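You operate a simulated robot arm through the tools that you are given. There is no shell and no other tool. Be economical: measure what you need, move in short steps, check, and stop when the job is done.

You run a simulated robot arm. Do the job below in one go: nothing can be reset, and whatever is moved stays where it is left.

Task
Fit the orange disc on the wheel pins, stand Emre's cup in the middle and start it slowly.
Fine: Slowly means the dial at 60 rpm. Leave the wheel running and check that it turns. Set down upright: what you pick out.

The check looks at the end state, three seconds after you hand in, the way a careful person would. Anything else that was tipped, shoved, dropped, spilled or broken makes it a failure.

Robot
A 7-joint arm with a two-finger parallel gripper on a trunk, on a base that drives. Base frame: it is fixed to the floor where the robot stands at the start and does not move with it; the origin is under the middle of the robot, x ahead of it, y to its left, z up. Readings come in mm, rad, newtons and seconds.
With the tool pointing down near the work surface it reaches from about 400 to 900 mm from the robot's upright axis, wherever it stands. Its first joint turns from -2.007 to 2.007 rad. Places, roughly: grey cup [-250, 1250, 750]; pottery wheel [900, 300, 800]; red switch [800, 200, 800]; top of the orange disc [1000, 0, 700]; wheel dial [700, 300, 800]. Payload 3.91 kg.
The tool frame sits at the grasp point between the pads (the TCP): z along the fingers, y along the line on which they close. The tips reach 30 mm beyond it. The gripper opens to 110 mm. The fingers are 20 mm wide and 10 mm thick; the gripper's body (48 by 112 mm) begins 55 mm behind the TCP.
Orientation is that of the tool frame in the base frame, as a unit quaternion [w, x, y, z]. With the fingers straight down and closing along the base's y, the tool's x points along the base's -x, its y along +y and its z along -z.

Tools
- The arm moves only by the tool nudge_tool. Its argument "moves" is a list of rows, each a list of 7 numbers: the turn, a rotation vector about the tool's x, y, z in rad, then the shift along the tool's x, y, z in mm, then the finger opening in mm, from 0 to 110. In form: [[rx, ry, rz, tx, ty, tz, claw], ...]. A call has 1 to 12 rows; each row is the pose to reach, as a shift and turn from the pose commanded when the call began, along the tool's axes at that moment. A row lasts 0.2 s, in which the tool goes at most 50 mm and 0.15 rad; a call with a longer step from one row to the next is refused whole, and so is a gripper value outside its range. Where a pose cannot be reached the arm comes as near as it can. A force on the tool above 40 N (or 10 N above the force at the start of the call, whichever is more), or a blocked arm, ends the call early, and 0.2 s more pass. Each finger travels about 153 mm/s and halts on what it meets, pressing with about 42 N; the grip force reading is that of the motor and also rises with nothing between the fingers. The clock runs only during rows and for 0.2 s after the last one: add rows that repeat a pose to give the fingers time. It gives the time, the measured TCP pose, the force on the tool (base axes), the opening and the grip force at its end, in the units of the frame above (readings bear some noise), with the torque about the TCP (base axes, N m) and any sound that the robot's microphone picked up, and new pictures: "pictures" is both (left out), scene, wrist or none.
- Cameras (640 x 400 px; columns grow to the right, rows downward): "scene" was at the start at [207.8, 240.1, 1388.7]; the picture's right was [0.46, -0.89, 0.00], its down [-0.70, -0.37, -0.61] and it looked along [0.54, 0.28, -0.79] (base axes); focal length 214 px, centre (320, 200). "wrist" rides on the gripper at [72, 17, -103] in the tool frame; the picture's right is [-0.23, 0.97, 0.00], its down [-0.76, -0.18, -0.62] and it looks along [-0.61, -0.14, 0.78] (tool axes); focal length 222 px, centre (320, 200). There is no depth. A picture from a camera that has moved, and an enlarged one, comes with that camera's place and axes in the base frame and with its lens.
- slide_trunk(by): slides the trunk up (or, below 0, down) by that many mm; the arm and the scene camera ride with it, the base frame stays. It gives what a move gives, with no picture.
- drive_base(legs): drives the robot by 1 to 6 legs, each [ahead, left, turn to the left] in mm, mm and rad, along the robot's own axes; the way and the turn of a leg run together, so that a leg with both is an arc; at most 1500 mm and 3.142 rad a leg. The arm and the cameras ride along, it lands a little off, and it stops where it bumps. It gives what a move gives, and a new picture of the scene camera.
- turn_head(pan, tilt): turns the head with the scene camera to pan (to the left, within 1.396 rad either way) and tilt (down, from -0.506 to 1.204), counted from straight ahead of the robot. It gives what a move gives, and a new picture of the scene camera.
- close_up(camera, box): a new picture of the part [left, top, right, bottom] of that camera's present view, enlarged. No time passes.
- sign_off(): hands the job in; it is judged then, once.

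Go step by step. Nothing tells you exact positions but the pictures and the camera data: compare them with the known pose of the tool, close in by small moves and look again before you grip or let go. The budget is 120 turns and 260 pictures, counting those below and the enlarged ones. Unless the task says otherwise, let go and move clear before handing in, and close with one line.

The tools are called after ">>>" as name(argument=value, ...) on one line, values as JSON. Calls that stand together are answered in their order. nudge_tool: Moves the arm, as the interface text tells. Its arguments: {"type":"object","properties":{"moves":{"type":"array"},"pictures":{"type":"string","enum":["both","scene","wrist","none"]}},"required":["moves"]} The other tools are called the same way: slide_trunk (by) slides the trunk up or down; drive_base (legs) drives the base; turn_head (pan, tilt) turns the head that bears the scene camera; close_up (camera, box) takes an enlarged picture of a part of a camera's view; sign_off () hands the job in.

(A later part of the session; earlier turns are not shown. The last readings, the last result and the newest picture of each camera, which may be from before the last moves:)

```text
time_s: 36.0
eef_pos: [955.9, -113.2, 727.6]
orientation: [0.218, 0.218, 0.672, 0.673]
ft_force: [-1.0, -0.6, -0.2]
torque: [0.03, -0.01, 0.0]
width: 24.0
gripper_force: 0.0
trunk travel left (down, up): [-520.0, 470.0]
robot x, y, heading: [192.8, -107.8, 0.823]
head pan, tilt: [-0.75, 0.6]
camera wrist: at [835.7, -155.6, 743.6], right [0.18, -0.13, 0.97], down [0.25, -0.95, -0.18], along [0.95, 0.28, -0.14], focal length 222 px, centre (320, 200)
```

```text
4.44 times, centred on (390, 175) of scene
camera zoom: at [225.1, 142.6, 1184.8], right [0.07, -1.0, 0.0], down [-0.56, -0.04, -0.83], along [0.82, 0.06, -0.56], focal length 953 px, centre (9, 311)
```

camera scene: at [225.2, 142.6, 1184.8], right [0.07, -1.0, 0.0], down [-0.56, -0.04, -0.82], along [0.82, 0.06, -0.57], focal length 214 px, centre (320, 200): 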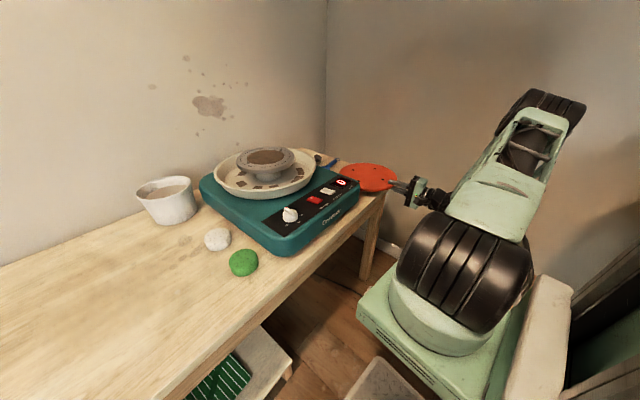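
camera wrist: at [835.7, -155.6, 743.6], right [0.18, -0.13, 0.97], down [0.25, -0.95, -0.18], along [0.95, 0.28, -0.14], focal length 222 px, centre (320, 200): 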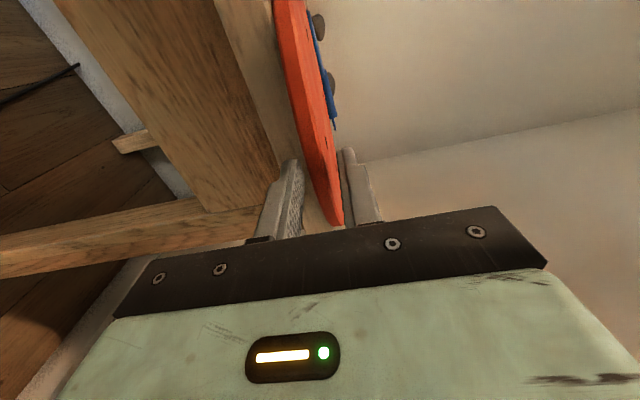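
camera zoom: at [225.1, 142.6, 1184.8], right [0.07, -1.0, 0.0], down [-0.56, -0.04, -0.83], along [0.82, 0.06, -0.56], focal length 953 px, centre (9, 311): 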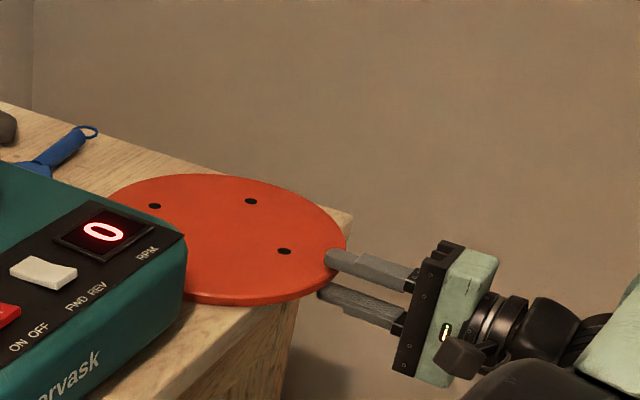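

Insertion is now about 16 mm. I grip and lift gently to check that it still holds level.

>>> nudge_tool(moves=[[0, 0, 0, 0, 0, 0, 10], [0, 0, 0, 0, 0, 0, 0], [0, 0, 0, 0, 0, 0, 0], [0, 0, 0, 0, 4, 0, 0], [0, 0, 0, 0, 12, 0, 0], [0, 0, 0, 0, 25, 0, 0], [0, 0, 0, 0, 40, 0, 0], [0, 0, 0, 0, 40, 0, 0]], pictures="wrist")

>>> close_up(camera="scene", box=[320, 120, 480, 220])

```text
time_s: 37.8
eef_pos: [958.2, -112.5, 769.1]
orientation: [0.218, 0.218, 0.673, 0.672]
ft_force: [-0.9, 0.7, -3.3]
torque: [-0.33, 0.22, -0.02]
width: 11.5
gripper_force: 41.7
trunk travel left (down, up): [-520.0, 470.0]
robot x, y, heading: [186.6, -108.3, 0.824]
head pan, tilt: [-0.75, 0.6]
camera wrist: at [837.9, -154.8, 783.7], right [0.18, -0.13, 0.97], down [0.25, -0.95, -0.18], along [0.95, 0.28, -0.14], focal length 222 px, centre (320, 200)
```

wrist: 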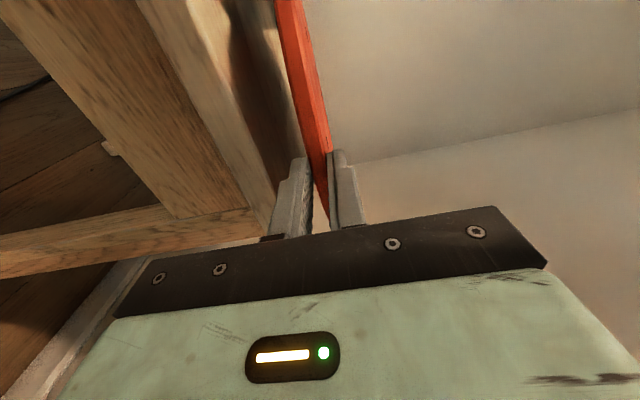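

```text
4.00 times, centred on (400, 170) of scene
camera zoom: at [225.2, 142.6, 1184.8], right [0.07, -1.0, 0.0], down [-0.56, -0.04, -0.82], along [0.82, 0.06, -0.57], focal length 858 px, centre (0, 320)
```

zoom: 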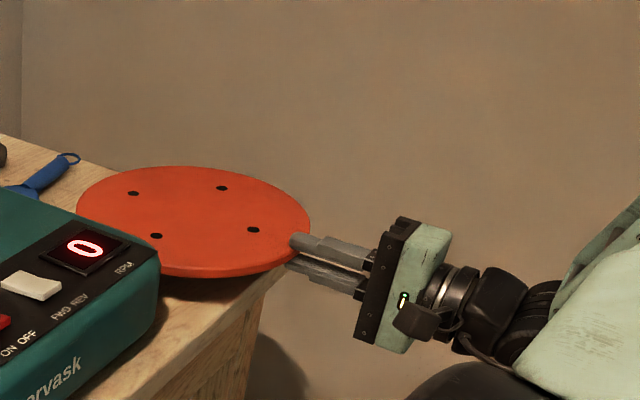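

It holds level. I raise the trunk for clearance and a higher camera view, then measure the wheel pins.

>>> slide_trunk(by=230)

>>> turn_head(pan=-0.4, tilt=0.6)

>>> close_up(camera="scene", box=[300, 170, 400, 240])

```text
time_s: 40.2
eef_pos: [957.7, -113.6, 996.2]
orientation: [0.218, 0.218, 0.673, 0.673]
ft_force: [0.7, -0.5, -3.0]
torque: [-0.36, 0.22, 0.03]
width: 11.4
gripper_force: 41.8
trunk travel left (down, up): [-750.0, 240.0]
robot x, y, heading: [188.3, -107.5, 0.818]
head pan, tilt: [-0.75, 0.6]
```

```text
time_s: 41.0
eef_pos: [959.1, -111.5, 998.8]
orientation: [0.218, 0.218, 0.673, 0.673]
ft_force: [0.8, 1.0, -3.2]
torque: [-0.35, 0.25, 0.01]
width: 11.8
gripper_force: 41.6
trunk travel left (down, up): [-750.0, 240.0]
robot x, y, heading: [189.4, -105.5, 0.825]
head pan, tilt: [-0.4, 0.6]
camera scene: at [217.8, 172.5, 1414.8], right [0.41, -0.91, 0.0], down [-0.52, -0.23, -0.82], along [0.75, 0.34, -0.57], focal length 214 px, centre (320, 200)
```

scene: 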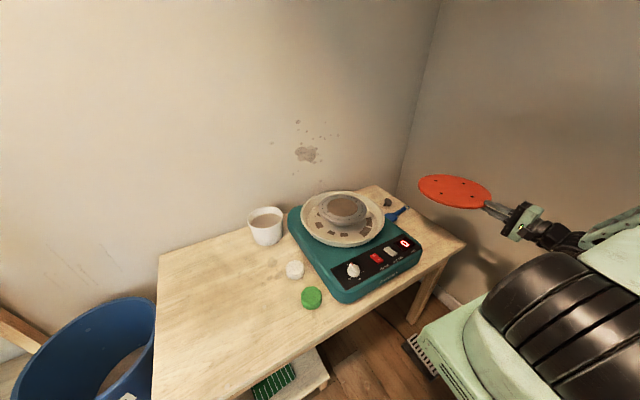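

```text
5.71 times, centred on (350, 205) of scene
camera zoom: at [217.8, 172.5, 1414.8], right [0.41, -0.91, 0.0], down [-0.52, -0.23, -0.82], along [0.75, 0.34, -0.57], focal length 1226 px, centre (149, 171)
```

zoom: 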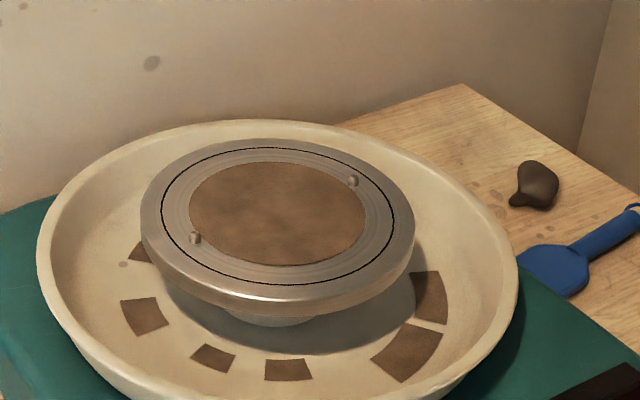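

Pins are clear: base at about (981,342) and (864,426), z≈878, so centre ≈(922,384), spacing ≈142 mm. I carry the disc level over the wheel.

>>> nudge_tool(moves=[[0, 0, 0, 32, 0, 24.3, 0], [0, 0, 0, 64, 0, 48.6, 0], [0, 0, 0, 96, 0, 72.9, 0], [0, 0, 0, 128, 0, 97.2, 0], [0, 0, 0, 160, 0, 121.5, 0], [0, 0, 0, 192, 0, 145.8, 0], [0, 0, 0, 224, 0, 170, 0], [0, 0, 0, 256, 0, 194.4, 0], [0, 0, 0, 288, 0, 218.7, 0], [0, 0, 0, 310, 0, 236, 0], [0, 0, 0, 320, 0, 243, 0], [0, 0, 0, 320, 0, 243, 0]])

>>> close_up(camera="scene", box=[290, 130, 410, 250])

```text
time_s: 43.6
eef_pos: [843.4, 272.9, 997.0]
orientation: [0.218, 0.218, 0.672, 0.673]
ft_force: [0.0, 0.3, -3.8]
torque: [-0.34, 0.27, 0.02]
width: 12.0
gripper_force: 41.9
trunk travel left (down, up): [-750.0, 240.0]
robot x, y, heading: [189.3, -104.3, 0.82]
head pan, tilt: [-0.4, 0.6]
camera scene: at [217.6, 172.6, 1414.8], right [0.41, -0.91, 0.0], down [-0.52, -0.23, -0.82], along [0.75, 0.34, -0.57], focal length 214 px, centre (320, 200)
camera wrist: at [722.8, 231.2, 1013.2], right [0.18, -0.13, 0.97], down [0.25, -0.95, -0.18], along [0.95, 0.28, -0.14], focal length 222 px, centre (320, 200)
```

scene: 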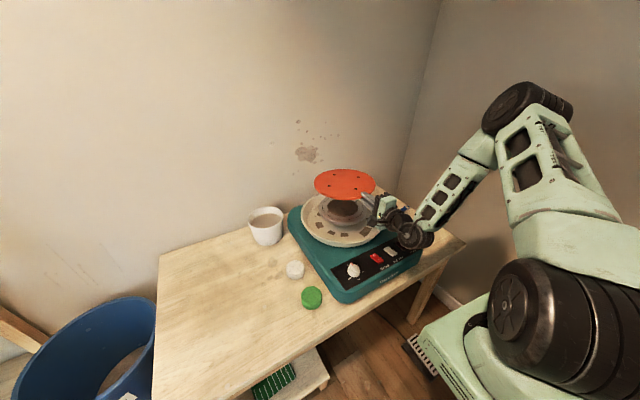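
wrist: 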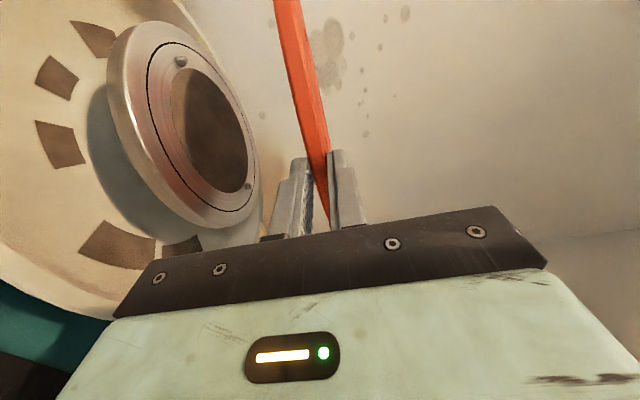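

```text
3.33 times, centred on (350, 190) of scene
camera zoom: at [217.6, 172.6, 1414.8], right [0.41, -0.91, 0.0], down [-0.52, -0.23, -0.82], along [0.75, 0.34, -0.57], focal length 715 px, centre (220, 233)
```

zoom: 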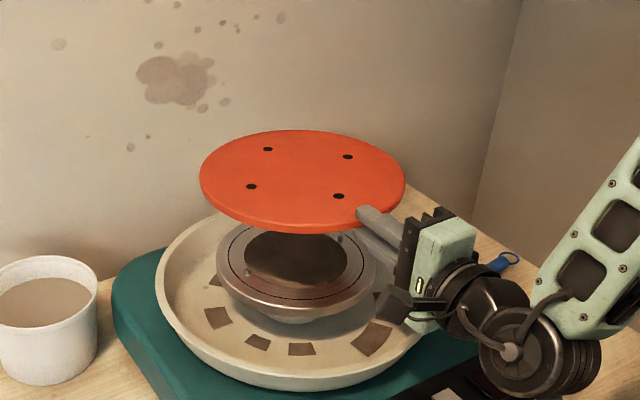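

The disc hovers over the head. From the wrist the pins sit at tool (74,137) and (-70,139) mm; now I measure the holes precisely.

>>> close_up(camera="scene", box=[305, 160, 385, 210])

>>> close_up(camera="wrist", box=[90, 0, 290, 240])

```text
8.00 times, centred on (345, 185) of scene
camera zoom: at [217.6, 172.6, 1414.8], right [0.41, -0.91, 0.0], down [-0.52, -0.23, -0.82], along [0.75, 0.34, -0.57], focal length 1716 px, centre (120, 320)
```

zoom: 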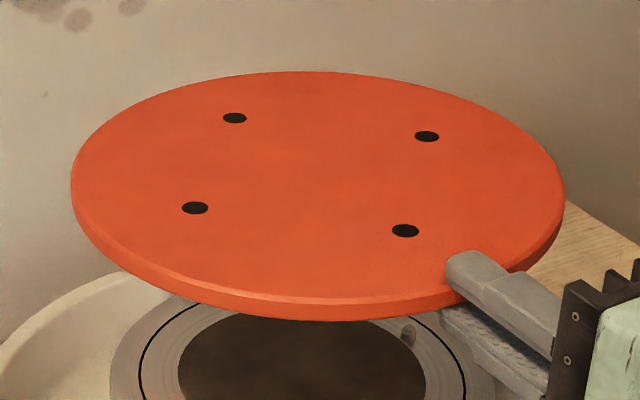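

```text
1.67 times, centred on (190, 120) of wrist
camera zoom: at [722.8, 231.2, 1013.2], right [0.18, -0.13, 0.97], down [0.25, -0.95, -0.18], along [0.95, 0.28, -0.14], focal length 370 px, centre (537, 333)
```

zoom: 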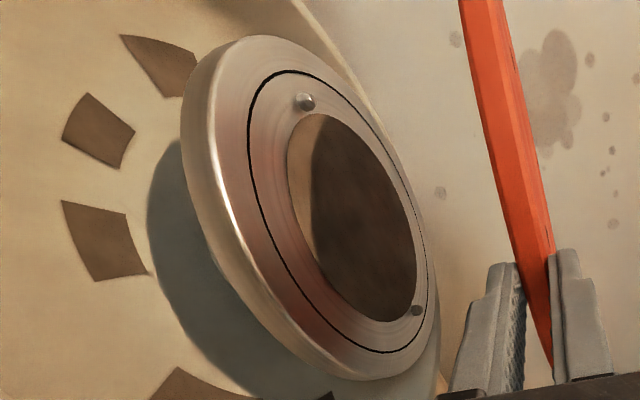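

Holes are ~13 mm wide against ~7 mm pins and line up within a few mm. I lower to just above the pins and recheck against the pin pixels.

>>> nudge_tool(moves=[[0, 0, 0, 2, -30, 0, 0], [0, 0, 0, 2, -60, 0, 0], [0, 0, 0, 2, -80, 0, 0], [0, 0, 0, 2, -86, 0, 0], [0, 0, 0, 2, -86, 0, 0]])

>>> close_up(camera="scene", box=[300, 170, 400, 240])

>>> close_up(camera="wrist", box=[170, 0, 410, 240])

```text
time_s: 44.8
eef_pos: [839.5, 275.2, 910.9]
orientation: [0.218, 0.218, 0.673, 0.673]
ft_force: [0.3, -0.4, -3.3]
torque: [-0.36, 0.25, 0.02]
width: 11.8
gripper_force: 42.3
trunk travel left (down, up): [-750.0, 240.0]
robot x, y, heading: [192.0, -110.2, 0.817]
head pan, tilt: [-0.4, 0.6]
camera scene: at [217.7, 172.7, 1414.8], right [0.41, -0.91, 0.0], down [-0.52, -0.23, -0.82], along [0.75, 0.34, -0.57], focal length 214 px, centre (320, 200)
camera wrist: at [720.0, 232.5, 927.0], right [0.18, -0.13, 0.97], down [0.25, -0.95, -0.18], along [0.95, 0.28, -0.14], focal length 222 px, centre (320, 200)
```

scene: 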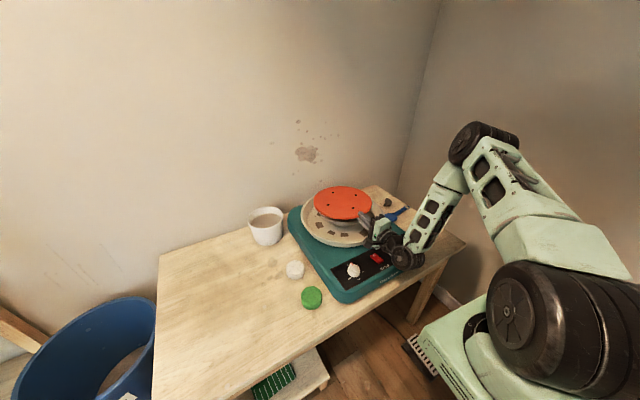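
wrist: 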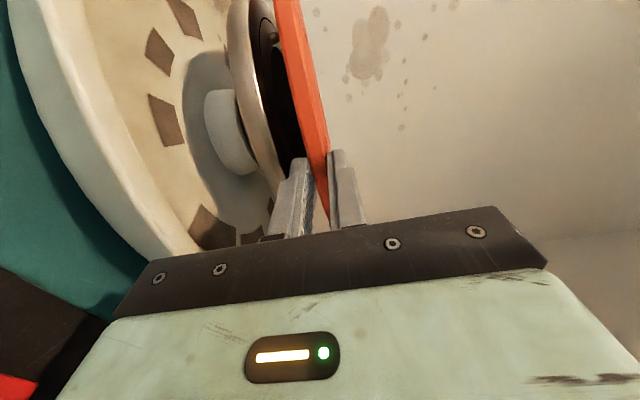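

```text
5.71 times, centred on (350, 205) of scene
camera zoom: at [217.7, 172.7, 1414.8], right [0.41, -0.91, 0.0], down [-0.52, -0.23, -0.82], along [0.75, 0.34, -0.57], focal length 1226 px, centre (149, 171)
```

zoom: 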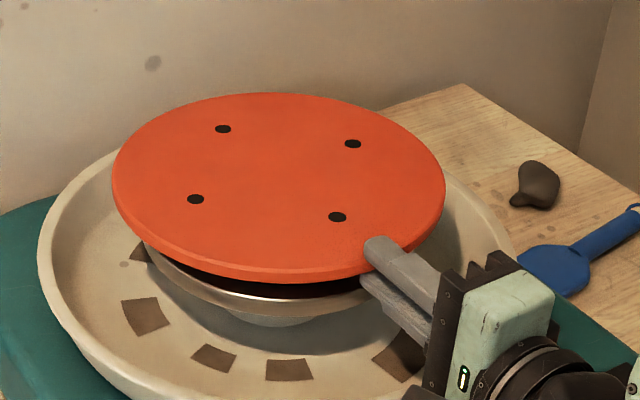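

```text
1.67 times, centred on (290, 120) of wrist
camera zoom: at [720.0, 232.5, 927.0], right [0.18, -0.13, 0.97], down [0.25, -0.95, -0.18], along [0.95, 0.28, -0.14], focal length 370 px, centre (370, 333)
```

zoom: 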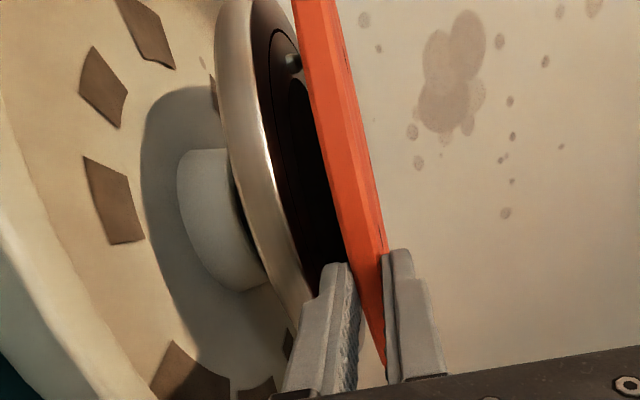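

Comparing hole geometry shows the disc sags about 0.045 rad in the shallow grip. I pitch the tool up to level it and shift back 4 mm, then remeasure.

>>> nudge_tool(moves=[[-0.025, 0, 0, 0, 0, -2, 0], [-0.045, 0, 0, 0, 0, -4, 0], [-0.045, 0, 0, 0, 0, -4, 0]], pictures="wrist")

>>> close_up(camera="scene", box=[310, 170, 390, 220])

```text
time_s: 45.6
eef_pos: [836.4, 270.4, 910.4]
orientation: [0.222, 0.213, 0.658, 0.687]
ft_force: [-0.2, 1.1, -3.2]
torque: [-0.31, 0.24, -0.03]
width: 11.7
gripper_force: 41.9
trunk travel left (down, up): [-750.0, 240.0]
robot x, y, heading: [191.1, -109.3, 0.82]
head pan, tilt: [-0.4, 0.6]
camera wrist: at [716.1, 228.0, 922.4], right [0.16, -0.17, 0.97], down [0.26, -0.94, -0.21], along [0.95, 0.28, -0.11], focal length 222 px, centre (320, 200)
```

wrist: 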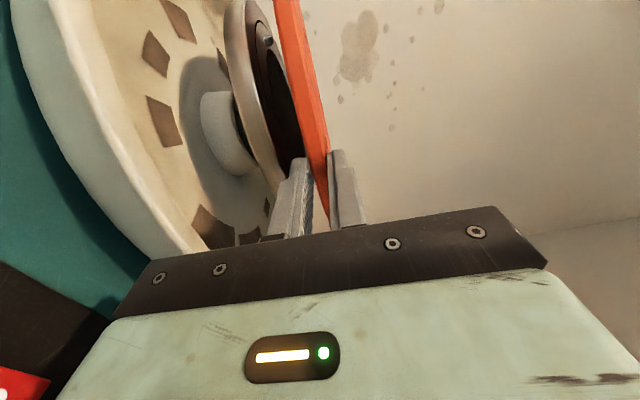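

```text
8.00 times, centred on (350, 195) of scene
camera zoom: at [217.7, 172.7, 1414.8], right [0.41, -0.91, 0.0], down [-0.52, -0.23, -0.82], along [0.75, 0.34, -0.57], focal length 1716 px, centre (80, 240)
```

zoom: 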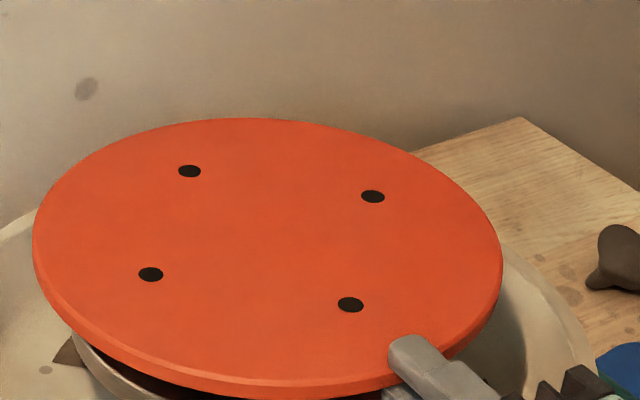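

The disc is level now. I take a tight wrist view of the visible pin to triangulate its position.

>>> close_up(camera="wrist", box=[220, 0, 340, 75])

```text
5.33 times, centred on (280, 38) of wrist
camera zoom: at [716.1, 228.0, 922.4], right [0.16, -0.17, 0.97], down [0.26, -0.94, -0.21], along [0.95, 0.28, -0.11], focal length 1185 px, centre (533, 1067)
```

zoom: 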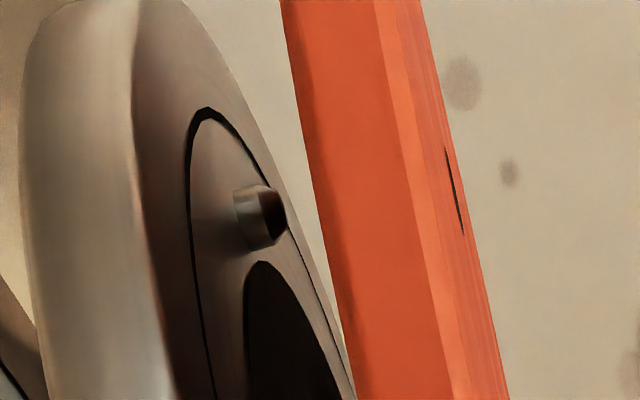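

The pin is visible just beside its hole: the hole is ~5 mm too far to the right and a few mm too far in. I correct and look again.

>>> nudge_tool(moves=[[0, 0, 0, 2, 0, -1.5, 0], [0, 0, 0, 4, 0, -3, 0], [0, 0, 0, 4, 0, -3, 0]], pictures="none")

>>> close_up(camera="wrist", box=[220, 0, 340, 75])

>>> close_up(camera="scene", box=[310, 170, 390, 220])

```text
time_s: 46.4
eef_pos: [832.1, 269.9, 912.0]
orientation: [0.222, 0.213, 0.658, 0.688]
ft_force: [-0.1, -0.2, -3.0]
torque: [-0.32, 0.26, -0.02]
width: 11.6
gripper_force: 42.2
trunk travel left (down, up): [-750.0, 240.0]
robot x, y, heading: [192.3, -108.5, 0.822]
head pan, tilt: [-0.4, 0.6]
```

```text
5.33 times, centred on (280, 38) of wrist
camera zoom: at [711.7, 227.4, 922.7], right [0.16, -0.17, 0.97], down [0.26, -0.94, -0.21], along [0.95, 0.28, -0.11], focal length 1185 px, centre (533, 1067)
```

zoom: 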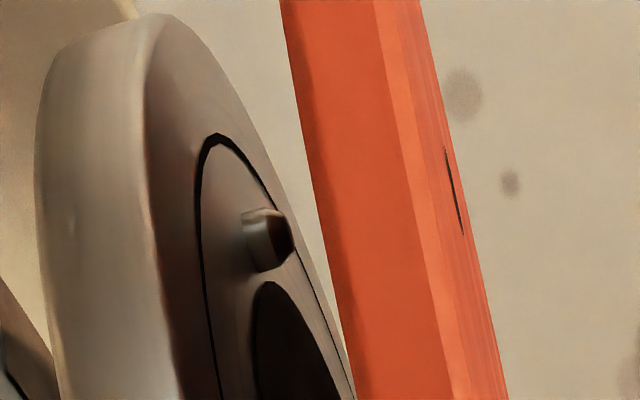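

```text
8.00 times, centred on (350, 195) of scene
camera zoom: at [217.7, 172.7, 1414.8], right [0.41, -0.91, 0.0], down [-0.52, -0.23, -0.82], along [0.75, 0.34, -0.57], focal length 1716 px, centre (80, 240)
```

zoom: 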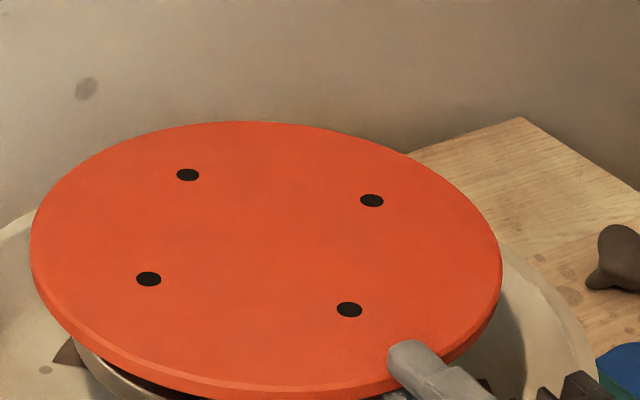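

Hole and pin now line up within about 1–2 mm. I descend partway and check wrist clearance over the panel.

>>> nudge_tool(moves=[[0, 0, 0, 0, -7, -0.3, 0], [0, 0, 0, 0, -14, -0.6, 0], [0, 0, 0, 0, -14, -0.6, 0]])

>>> close_up(camera="scene", box=[310, 180, 450, 280])

>>> close_up(camera="wrist", box=[220, 0, 340, 75])

```text
time_s: 47.2
eef_pos: [831.3, 270.0, 896.0]
orientation: [0.222, 0.213, 0.658, 0.687]
ft_force: [-0.1, -0.6, -2.6]
torque: [-0.28, 0.26, 0.03]
width: 11.6
gripper_force: 41.9
trunk travel left (down, up): [-750.0, 240.0]
robot x, y, heading: [190.3, -104.7, 0.822]
head pan, tilt: [-0.4, 0.6]
camera scene: at [217.7, 172.7, 1414.8], right [0.41, -0.91, 0.0], down [-0.52, -0.23, -0.82], along [0.75, 0.34, -0.57], focal length 214 px, centre (320, 200)
camera wrist: at [711.7, 228.0, 908.1], right [0.16, -0.17, 0.97], down [0.26, -0.94, -0.21], along [0.95, 0.28, -0.11], focal length 222 px, centre (320, 200)
```

scene: 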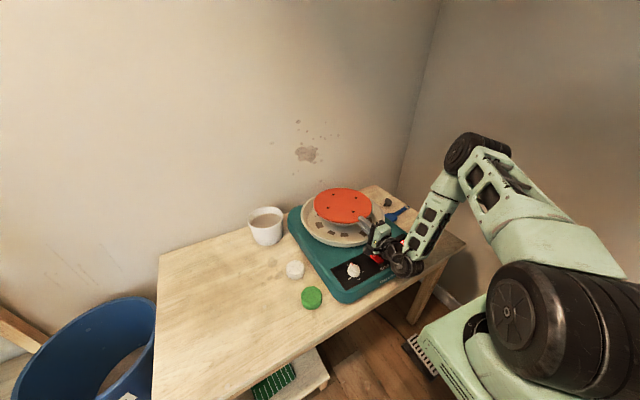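
wrist: 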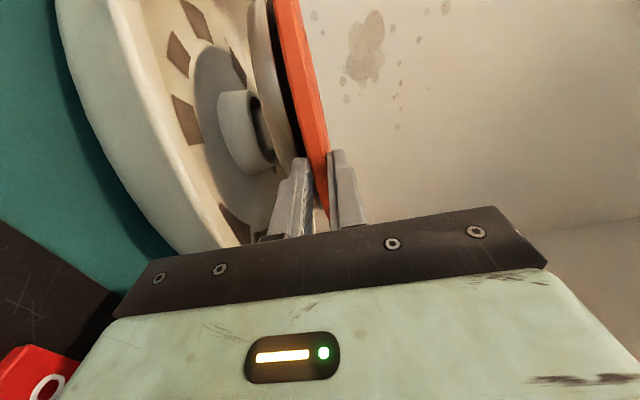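

```text
4.00 times, centred on (380, 230) of scene
camera zoom: at [217.7, 172.7, 1414.8], right [0.41, -0.91, 0.0], down [-0.52, -0.23, -0.82], along [0.75, 0.34, -0.57], focal length 858 px, centre (80, 80)
```

zoom: 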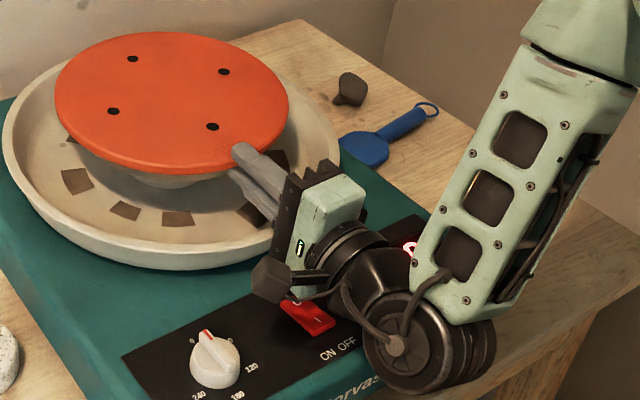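

```text
5.33 times, centred on (280, 38) of wrist
camera zoom: at [711.7, 228.0, 908.1], right [0.16, -0.17, 0.97], down [0.26, -0.94, -0.21], along [0.95, 0.28, -0.11], focal length 1185 px, centre (533, 1067)
```

zoom: 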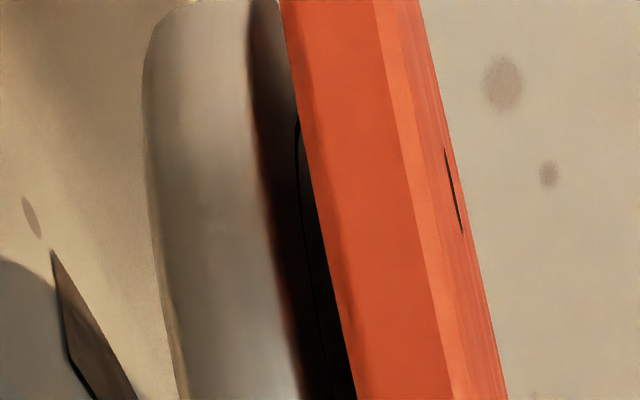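

Clearance looks fine and the gap to the head is about 6–8 mm, with pins about to enter. I lower slowly watching the force.

>>> nudge_tool(moves=[[0, 0, 0, 0, -2, -0.1, 0], [0, 0, 0, 0, -3, -0.1, 0], [0, 0, 0, 0, -4, -0.2, 0], [0, 0, 0, 0, -4, -0.2, 0]], pictures="none")

>>> close_up(camera="scene", box=[310, 175, 390, 225])

>>> close_up(camera="wrist", box=[220, 0, 340, 75])

```text
time_s: 48.2
eef_pos: [830.7, 269.6, 893.0]
orientation: [0.223, 0.213, 0.658, 0.687]
ft_force: [0.3, -0.1, -2.6]
torque: [-0.33, 0.24, -0.01]
width: 11.8
gripper_force: 41.9
trunk travel left (down, up): [-750.0, 240.0]
robot x, y, heading: [188.7, -106.2, 0.819]
head pan, tilt: [-0.4, 0.6]
```

```text
8.00 times, centred on (350, 200) of scene
camera zoom: at [217.7, 172.7, 1414.8], right [0.41, -0.91, 0.0], down [-0.52, -0.23, -0.82], along [0.75, 0.34, -0.57], focal length 1716 px, centre (80, 200)
```

zoom: 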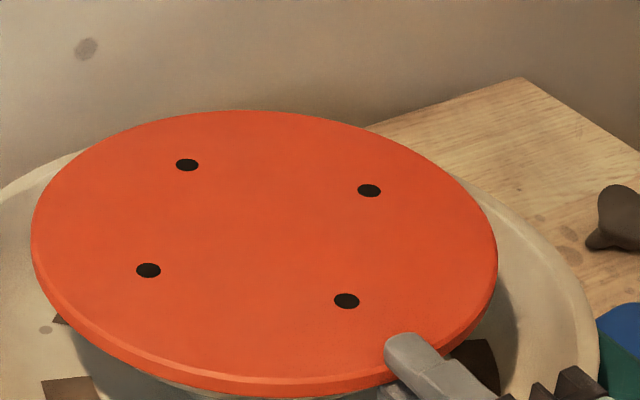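

```text
5.33 times, centred on (280, 38) of wrist
camera zoom: at [711.1, 226.8, 904.2], right [0.16, -0.17, 0.97], down [0.26, -0.94, -0.21], along [0.95, 0.28, -0.11], focal length 1185 px, centre (533, 1067)
```

zoom: 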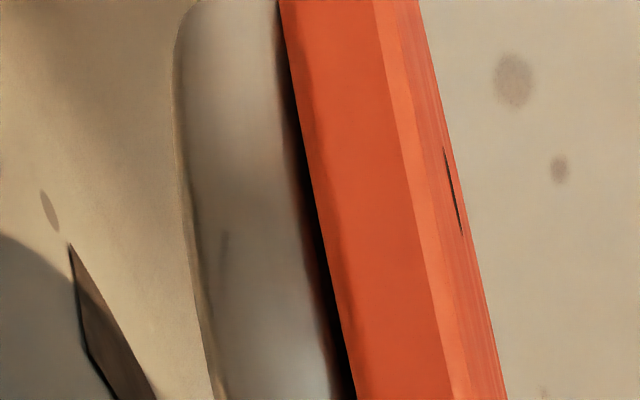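

Gap is now about 3 mm with no contact force, so pins seem to be entering. A 1 mm trim sideways, then down further.

>>> nudge_tool(moves=[[0, 0, 0, 0.9, 0, 0.4, 0], [0, 0, 0, 0.9, -1, 0.4, 0], [0, 0, 0, 0.9, -2, 0.4, 0], [0, 0, 0, 0.9, -3, 0.4, 0], [0, 0, 0, 0.9, -3, 0.4, 0]], pictures="none")

>>> close_up(camera="wrist", box=[220, 0, 380, 200])

>>> close_up(camera="scene", box=[310, 175, 390, 225])

```text
time_s: 49.4
eef_pos: [830.1, 269.9, 889.9]
orientation: [0.223, 0.214, 0.658, 0.687]
ft_force: [-0.8, 0.8, -2.0]
torque: [-0.33, 0.27, -0.02]
width: 11.8
gripper_force: 42.4
trunk travel left (down, up): [-750.0, 240.0]
robot x, y, heading: [195.0, -109.2, 0.816]
head pan, tilt: [-0.4, 0.6]
```

```text
2.00 times, centred on (300, 100) of wrist
camera zoom: at [711.1, 228.2, 901.3], right [0.16, -0.17, 0.97], down [0.26, -0.94, -0.21], along [0.95, 0.28, -0.11], focal length 444 px, centre (360, 400)
```

zoom: 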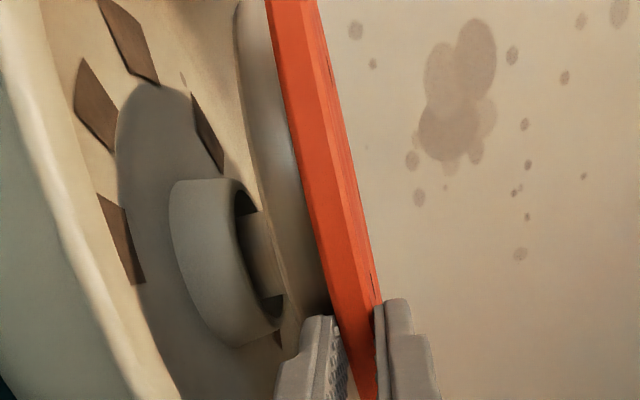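

```text
8.00 times, centred on (350, 200) of scene
camera zoom: at [217.7, 172.7, 1414.8], right [0.41, -0.91, 0.0], down [-0.52, -0.23, -0.82], along [0.75, 0.34, -0.57], focal length 1716 px, centre (80, 200)
```

zoom: 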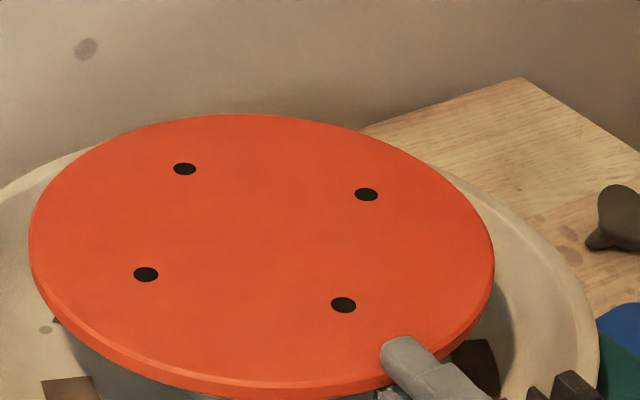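

Nearly seated and still free. I continue down in 1 mm steps.

>>> nudge_tool(moves=[[0, 0, 0, 0, -1, 0, 0], [0, 0, 0, 0, -2, 0, 0], [0, 0, 0, 0, -3, 0, 0], [0, 0, 0, 0, -3, 0, 0]], pictures="none")

>>> close_up(camera="wrist", box=[220, 0, 380, 200])

```text
time_s: 50.4
eef_pos: [830.8, 270.4, 888.6]
orientation: [0.224, 0.213, 0.656, 0.689]
ft_force: [0.5, 0.0, 14.9]
torque: [0.23, -0.2, -0.04]
width: 11.9
gripper_force: 41.1
trunk travel left (down, up): [-750.0, 240.0]
robot x, y, heading: [190.2, -109.7, 0.82]
head pan, tilt: [-0.4, 0.6]
```

```text
2.00 times, centred on (300, 100) of wrist
camera zoom: at [710.9, 228.2, 899.9], right [0.16, -0.17, 0.97], down [0.26, -0.94, -0.21], along [0.95, 0.28, -0.1], focal length 444 px, centre (360, 400)
```

zoom: 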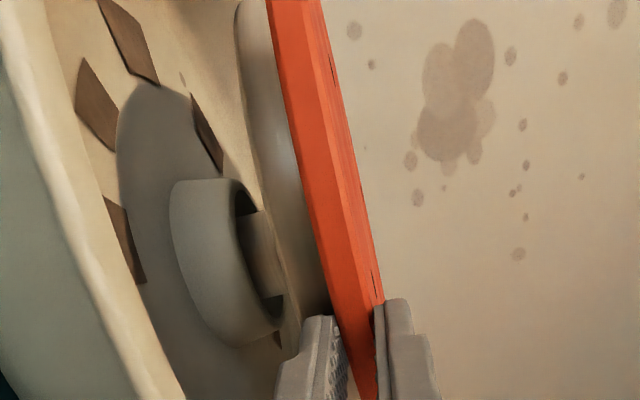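

Contact is at the near edge of the head (from the torque arm), not on the pins, so the disc is down on the head. I relax, open slightly and look.

>>> nudge_tool(moves=[[0, 0, 0, 0, 1, 0, 0], [0, 0, 0, 0, 1, 0, 14], [0, 0, 0, 0, 1, 0, 18], [0, 0, 0, 0, 1, 0, 20], [0, 0, 0, 0, 1, 0, 20]], pictures="none")

>>> close_up(camera="wrist", box=[220, 0, 380, 200])

>>> close_up(camera="scene", box=[310, 175, 390, 225])

```text
time_s: 51.6
eef_pos: [831.7, 270.7, 889.0]
orientation: [0.222, 0.213, 0.659, 0.687]
ft_force: [0.6, -0.6, 0.3]
torque: [-0.03, -0.01, 0.02]
width: 19.7
gripper_force: 0.0
trunk travel left (down, up): [-750.0, 240.0]
robot x, y, heading: [189.7, -107.5, 0.821]
head pan, tilt: [-0.4, 0.6]
```

```text
2.00 times, centred on (300, 100) of wrist
camera zoom: at [710.7, 227.7, 900.0], right [0.16, -0.17, 0.97], down [0.26, -0.94, -0.21], along [0.95, 0.28, -0.11], focal length 444 px, centre (360, 400)
```

zoom: 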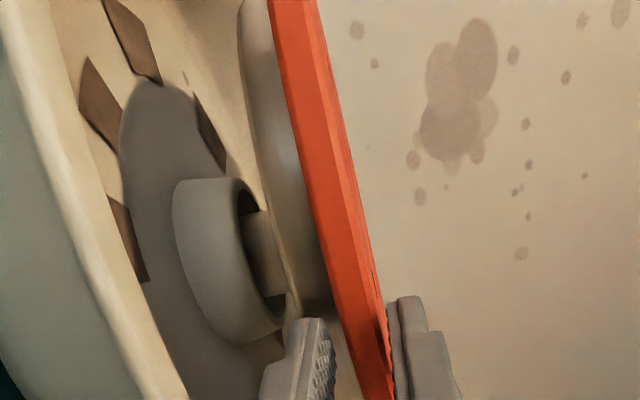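

```text
8.00 times, centred on (350, 200) of scene
camera zoom: at [217.6, 172.6, 1414.8], right [0.41, -0.91, 0.0], down [-0.52, -0.23, -0.83], along [0.75, 0.34, -0.56], focal length 1716 px, centre (80, 200)
```

zoom: 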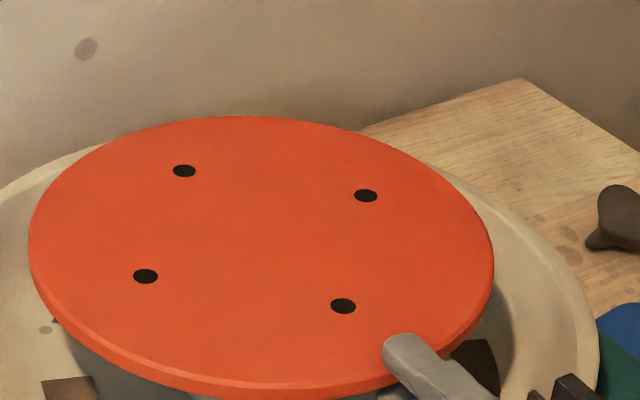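

The disc sits flush on the head. I withdraw horizontally and then lift clear.

>>> nudge_tool(moves=[[0, 0, 0, 0, 0.7, -15, 20], [0, 0, 0, 0, 1.5, -35, 20], [0, 0, 0, 0, 2.5, -60, 20], [0, 0, 0, 0, 30, -75, 20], [0, 0, 0, 0, 75, -80, 20], [0, 0, 0, 0, 120, -80, 20], [0, 0, 0, 0, 120, -80, 20]])

>>> close_up(camera="scene", box=[300, 170, 400, 240])

>>> close_up(camera="wrist", box=[80, 0, 320, 240])

```text
time_s: 53.2
eef_pos: [781.6, 199.2, 1003.2]
orientation: [0.223, 0.213, 0.657, 0.687]
ft_force: [-0.2, 0.3, 0.2]
torque: [-0.01, -0.01, 0.04]
width: 20.1
gripper_force: 0.0
trunk travel left (down, up): [-750.0, 240.0]
robot x, y, heading: [190.5, -108.4, 0.815]
head pan, tilt: [-0.4, 0.6]
camera scene: at [217.7, 172.6, 1414.8], right [0.41, -0.91, 0.0], down [-0.52, -0.23, -0.82], along [0.75, 0.34, -0.57], focal length 214 px, centre (320, 200)
camera wrist: at [661.5, 156.0, 1015.2], right [0.16, -0.17, 0.97], down [0.26, -0.94, -0.21], along [0.95, 0.28, -0.11], focal length 222 px, centre (320, 200)
```

scene: 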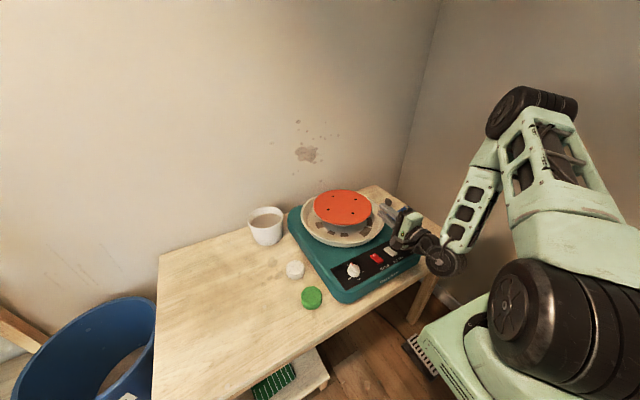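
wrist: 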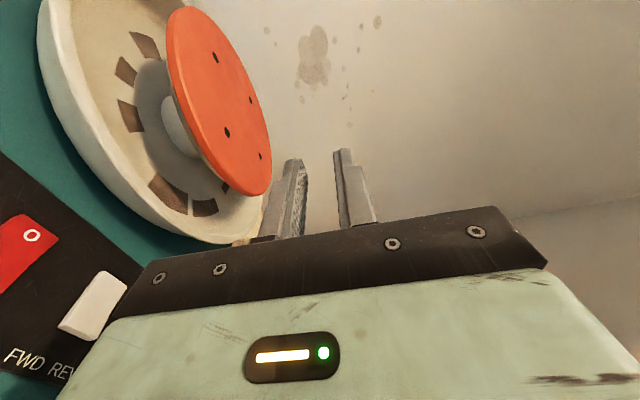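

```text
5.71 times, centred on (350, 205) of scene
camera zoom: at [217.7, 172.6, 1414.8], right [0.41, -0.91, 0.0], down [-0.52, -0.23, -0.82], along [0.75, 0.34, -0.57], focal length 1226 px, centre (149, 171)
```

zoom: 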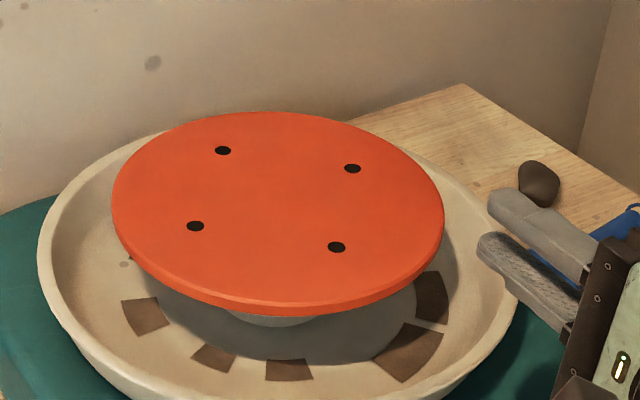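

```text
1.67 times, centred on (200, 120) of wrist
camera zoom: at [661.5, 156.0, 1015.2], right [0.16, -0.17, 0.97], down [0.26, -0.94, -0.21], along [0.95, 0.28, -0.11], focal length 370 px, centre (520, 333)
```

zoom: 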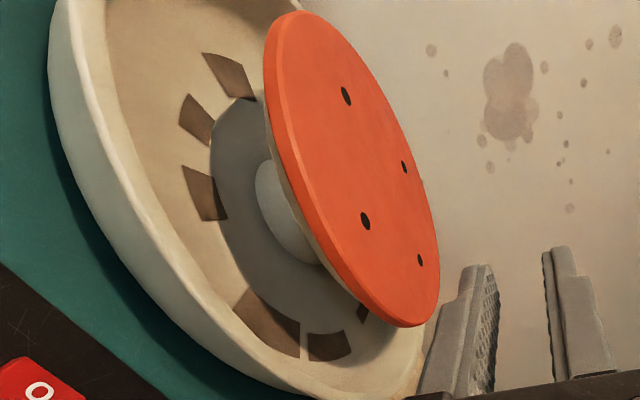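

The disc lies level. To be sure it is down over the pins rather than on them, I check for a gap at the rim and look into the holes.

>>> close_up(camera="wrist", box=[150, 0, 290, 100])

>>> close_up(camera="wrist", box=[200, 40, 240, 70])

>>> close_up(camera="wrist", box=[160, 110, 290, 210])

>>> close_up(camera="scene", box=[325, 185, 365, 215])

```text
4.00 times, centred on (220, 50) of wrist
camera zoom: at [661.5, 156.0, 1015.2], right [0.16, -0.17, 0.97], down [0.26, -0.94, -0.21], along [0.95, 0.28, -0.11], focal length 888 px, centre (720, 800)
```

zoom: 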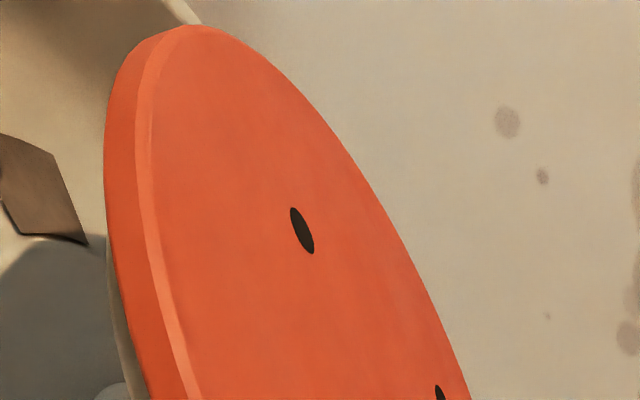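

```text
13.33 times, centred on (220, 55) of wrist
camera zoom: at [661.5, 156.0, 1015.2], right [0.16, -0.17, 0.97], down [0.26, -0.94, -0.21], along [0.95, 0.28, -0.11], focal length 2962 px, centre (1653, 2133)
```

zoom: 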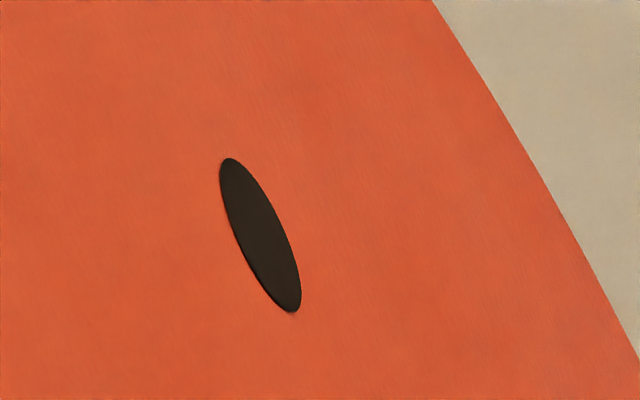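

```text
4.00 times, centred on (225, 160) of wrist
camera zoom: at [661.5, 156.0, 1015.2], right [0.16, -0.17, 0.97], down [0.26, -0.94, -0.21], along [0.95, 0.28, -0.11], focal length 888 px, centre (700, 360)
```

zoom: 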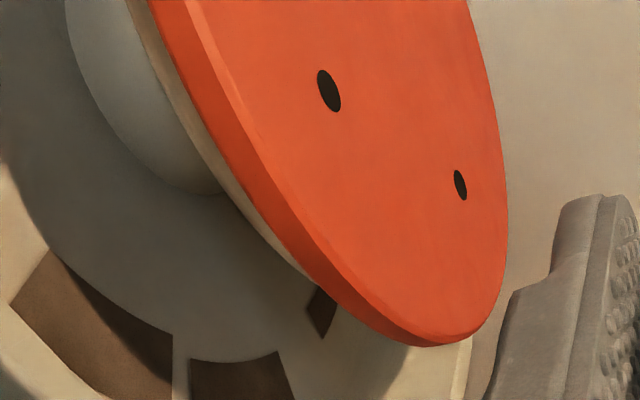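

```text
13.33 times, centred on (345, 200) of scene
camera zoom: at [217.7, 172.6, 1414.8], right [0.41, -0.91, 0.0], down [-0.52, -0.23, -0.82], along [0.75, 0.34, -0.57], focal length 2860 px, centre (-13, 200)
```

zoom: 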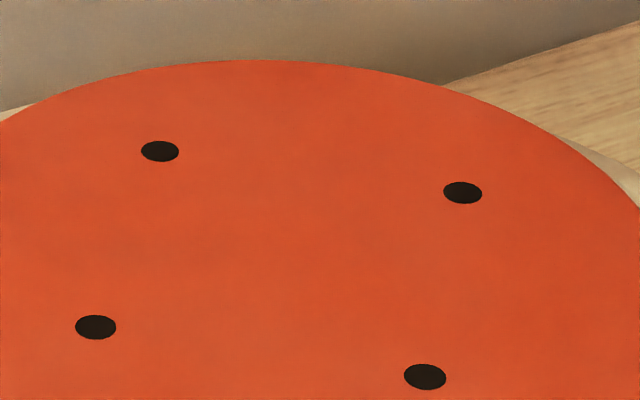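

The holes are rendered as dark discs, so I'll check seating by a level look at the disc–head joint from the side.

>>> nudge_tool(moves=[[0, 0, 0, 0, -40, 0, 20], [0, 0, 0, 0, -80, 0, 20], [0, 0, 0, 0, -114, 0, 20], [0, 0, 0, 0, -114, 0, 20]], pictures="wrist")

>>> close_up(camera="wrist", box=[230, 20, 330, 90])

>>> close_up(camera="wrist", box=[230, 90, 330, 160])

```text
time_s: 54.2
eef_pos: [785.1, 207.4, 888.9]
orientation: [0.223, 0.212, 0.657, 0.688]
ft_force: [0.3, 0.3, -0.3]
torque: [-0.03, 0.01, 0.02]
width: 20.0
gripper_force: 0.1
trunk travel left (down, up): [-750.0, 240.0]
robot x, y, heading: [191.2, -108.0, 0.824]
head pan, tilt: [-0.4, 0.6]
camera wrist: at [664.7, 164.5, 899.0], right [0.16, -0.17, 0.97], down [0.26, -0.94, -0.21], along [0.95, 0.28, -0.11], focal length 222 px, centre (320, 200)
```

wrist: 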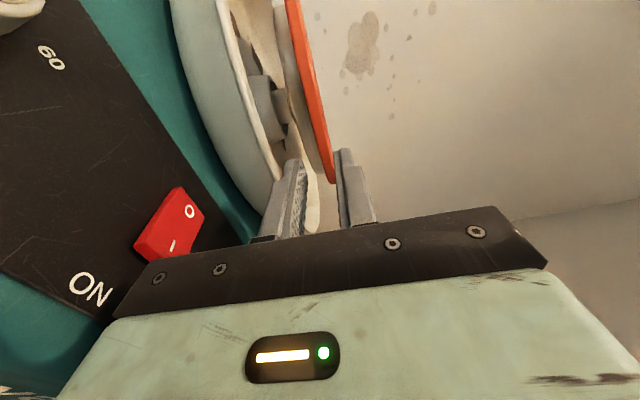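

```text
5.71 times, centred on (280, 55) of wrist
camera zoom: at [664.7, 164.5, 899.0], right [0.16, -0.17, 0.97], down [0.26, -0.94, -0.21], along [0.95, 0.28, -0.11], focal length 1269 px, centre (549, 1029)
```

zoom: 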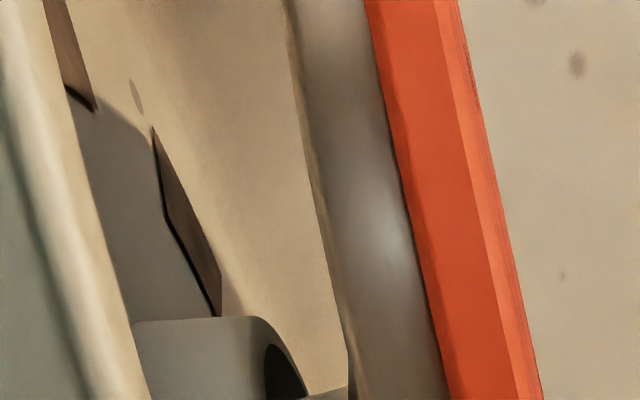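

```text
5.71 times, centred on (280, 125) of wrist
camera zoom: at [664.7, 164.5, 899.0], right [0.16, -0.17, 0.97], down [0.26, -0.94, -0.21], along [0.95, 0.28, -0.11], focal length 1269 px, centre (549, 629)
```

zoom: 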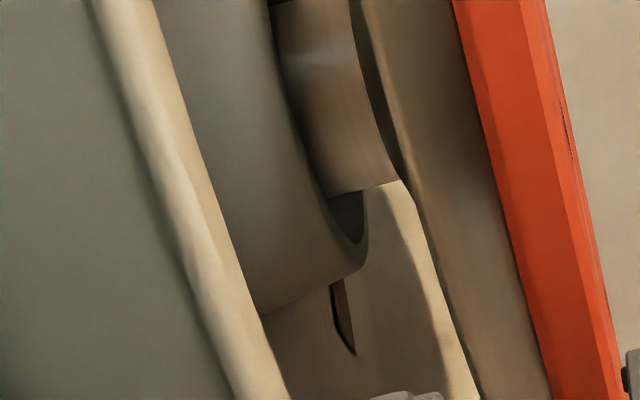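

The disc sits flush, no gap: it's on the pins. Next I back off upward and examine the dial before setting it.

>>> nudge_tool(moves=[[0, 0, 0, 0, 40, -20, 20], [0, 0, 0, 0, 90, -40, 40], [0, 0, 0, 0, 140, -60, 80], [0, 0, 0, 0, 190, -60, 110], [0, 0, 0, 0, 190, -60, 110]], pictures="none")

>>> close_up(camera="scene", box=[330, 230, 430, 300])

>>> close_up(camera="scene", box=[340, 255, 372, 285])

```text
refused: row 2 steps farther than a row can; nothing moved
```

```text
5.71 times, centred on (380, 265) of scene
camera zoom: at [217.5, 172.6, 1414.8], right [0.41, -0.91, 0.0], down [-0.52, -0.23, -0.83], along [0.75, 0.34, -0.56], focal length 1226 px, centre (-23, -171)
```

zoom: 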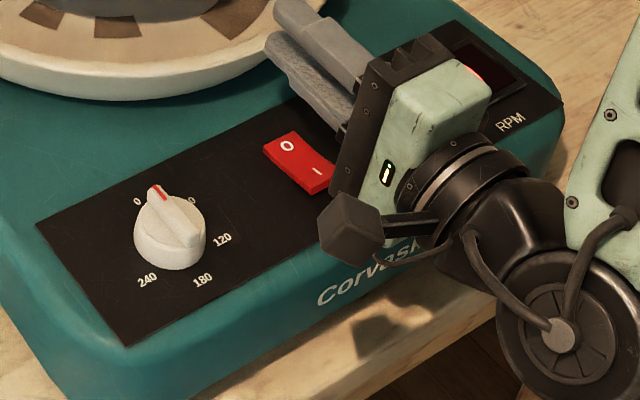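

```text
13.33 times, centred on (356, 270) of scene
camera zoom: at [217.5, 172.6, 1414.8], right [0.41, -0.91, 0.0], down [-0.52, -0.23, -0.83], along [0.75, 0.34, -0.56], focal length 2860 px, centre (-160, -733)
```

zoom: 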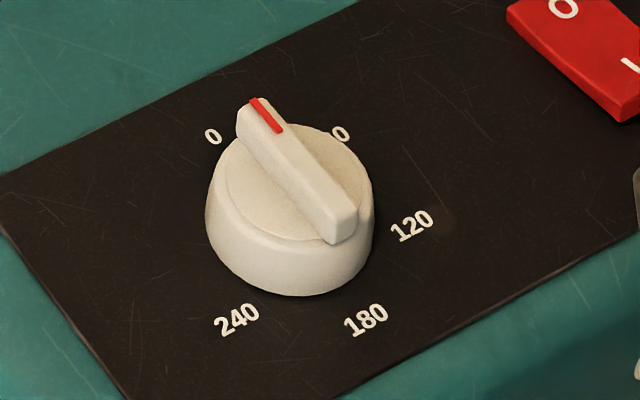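

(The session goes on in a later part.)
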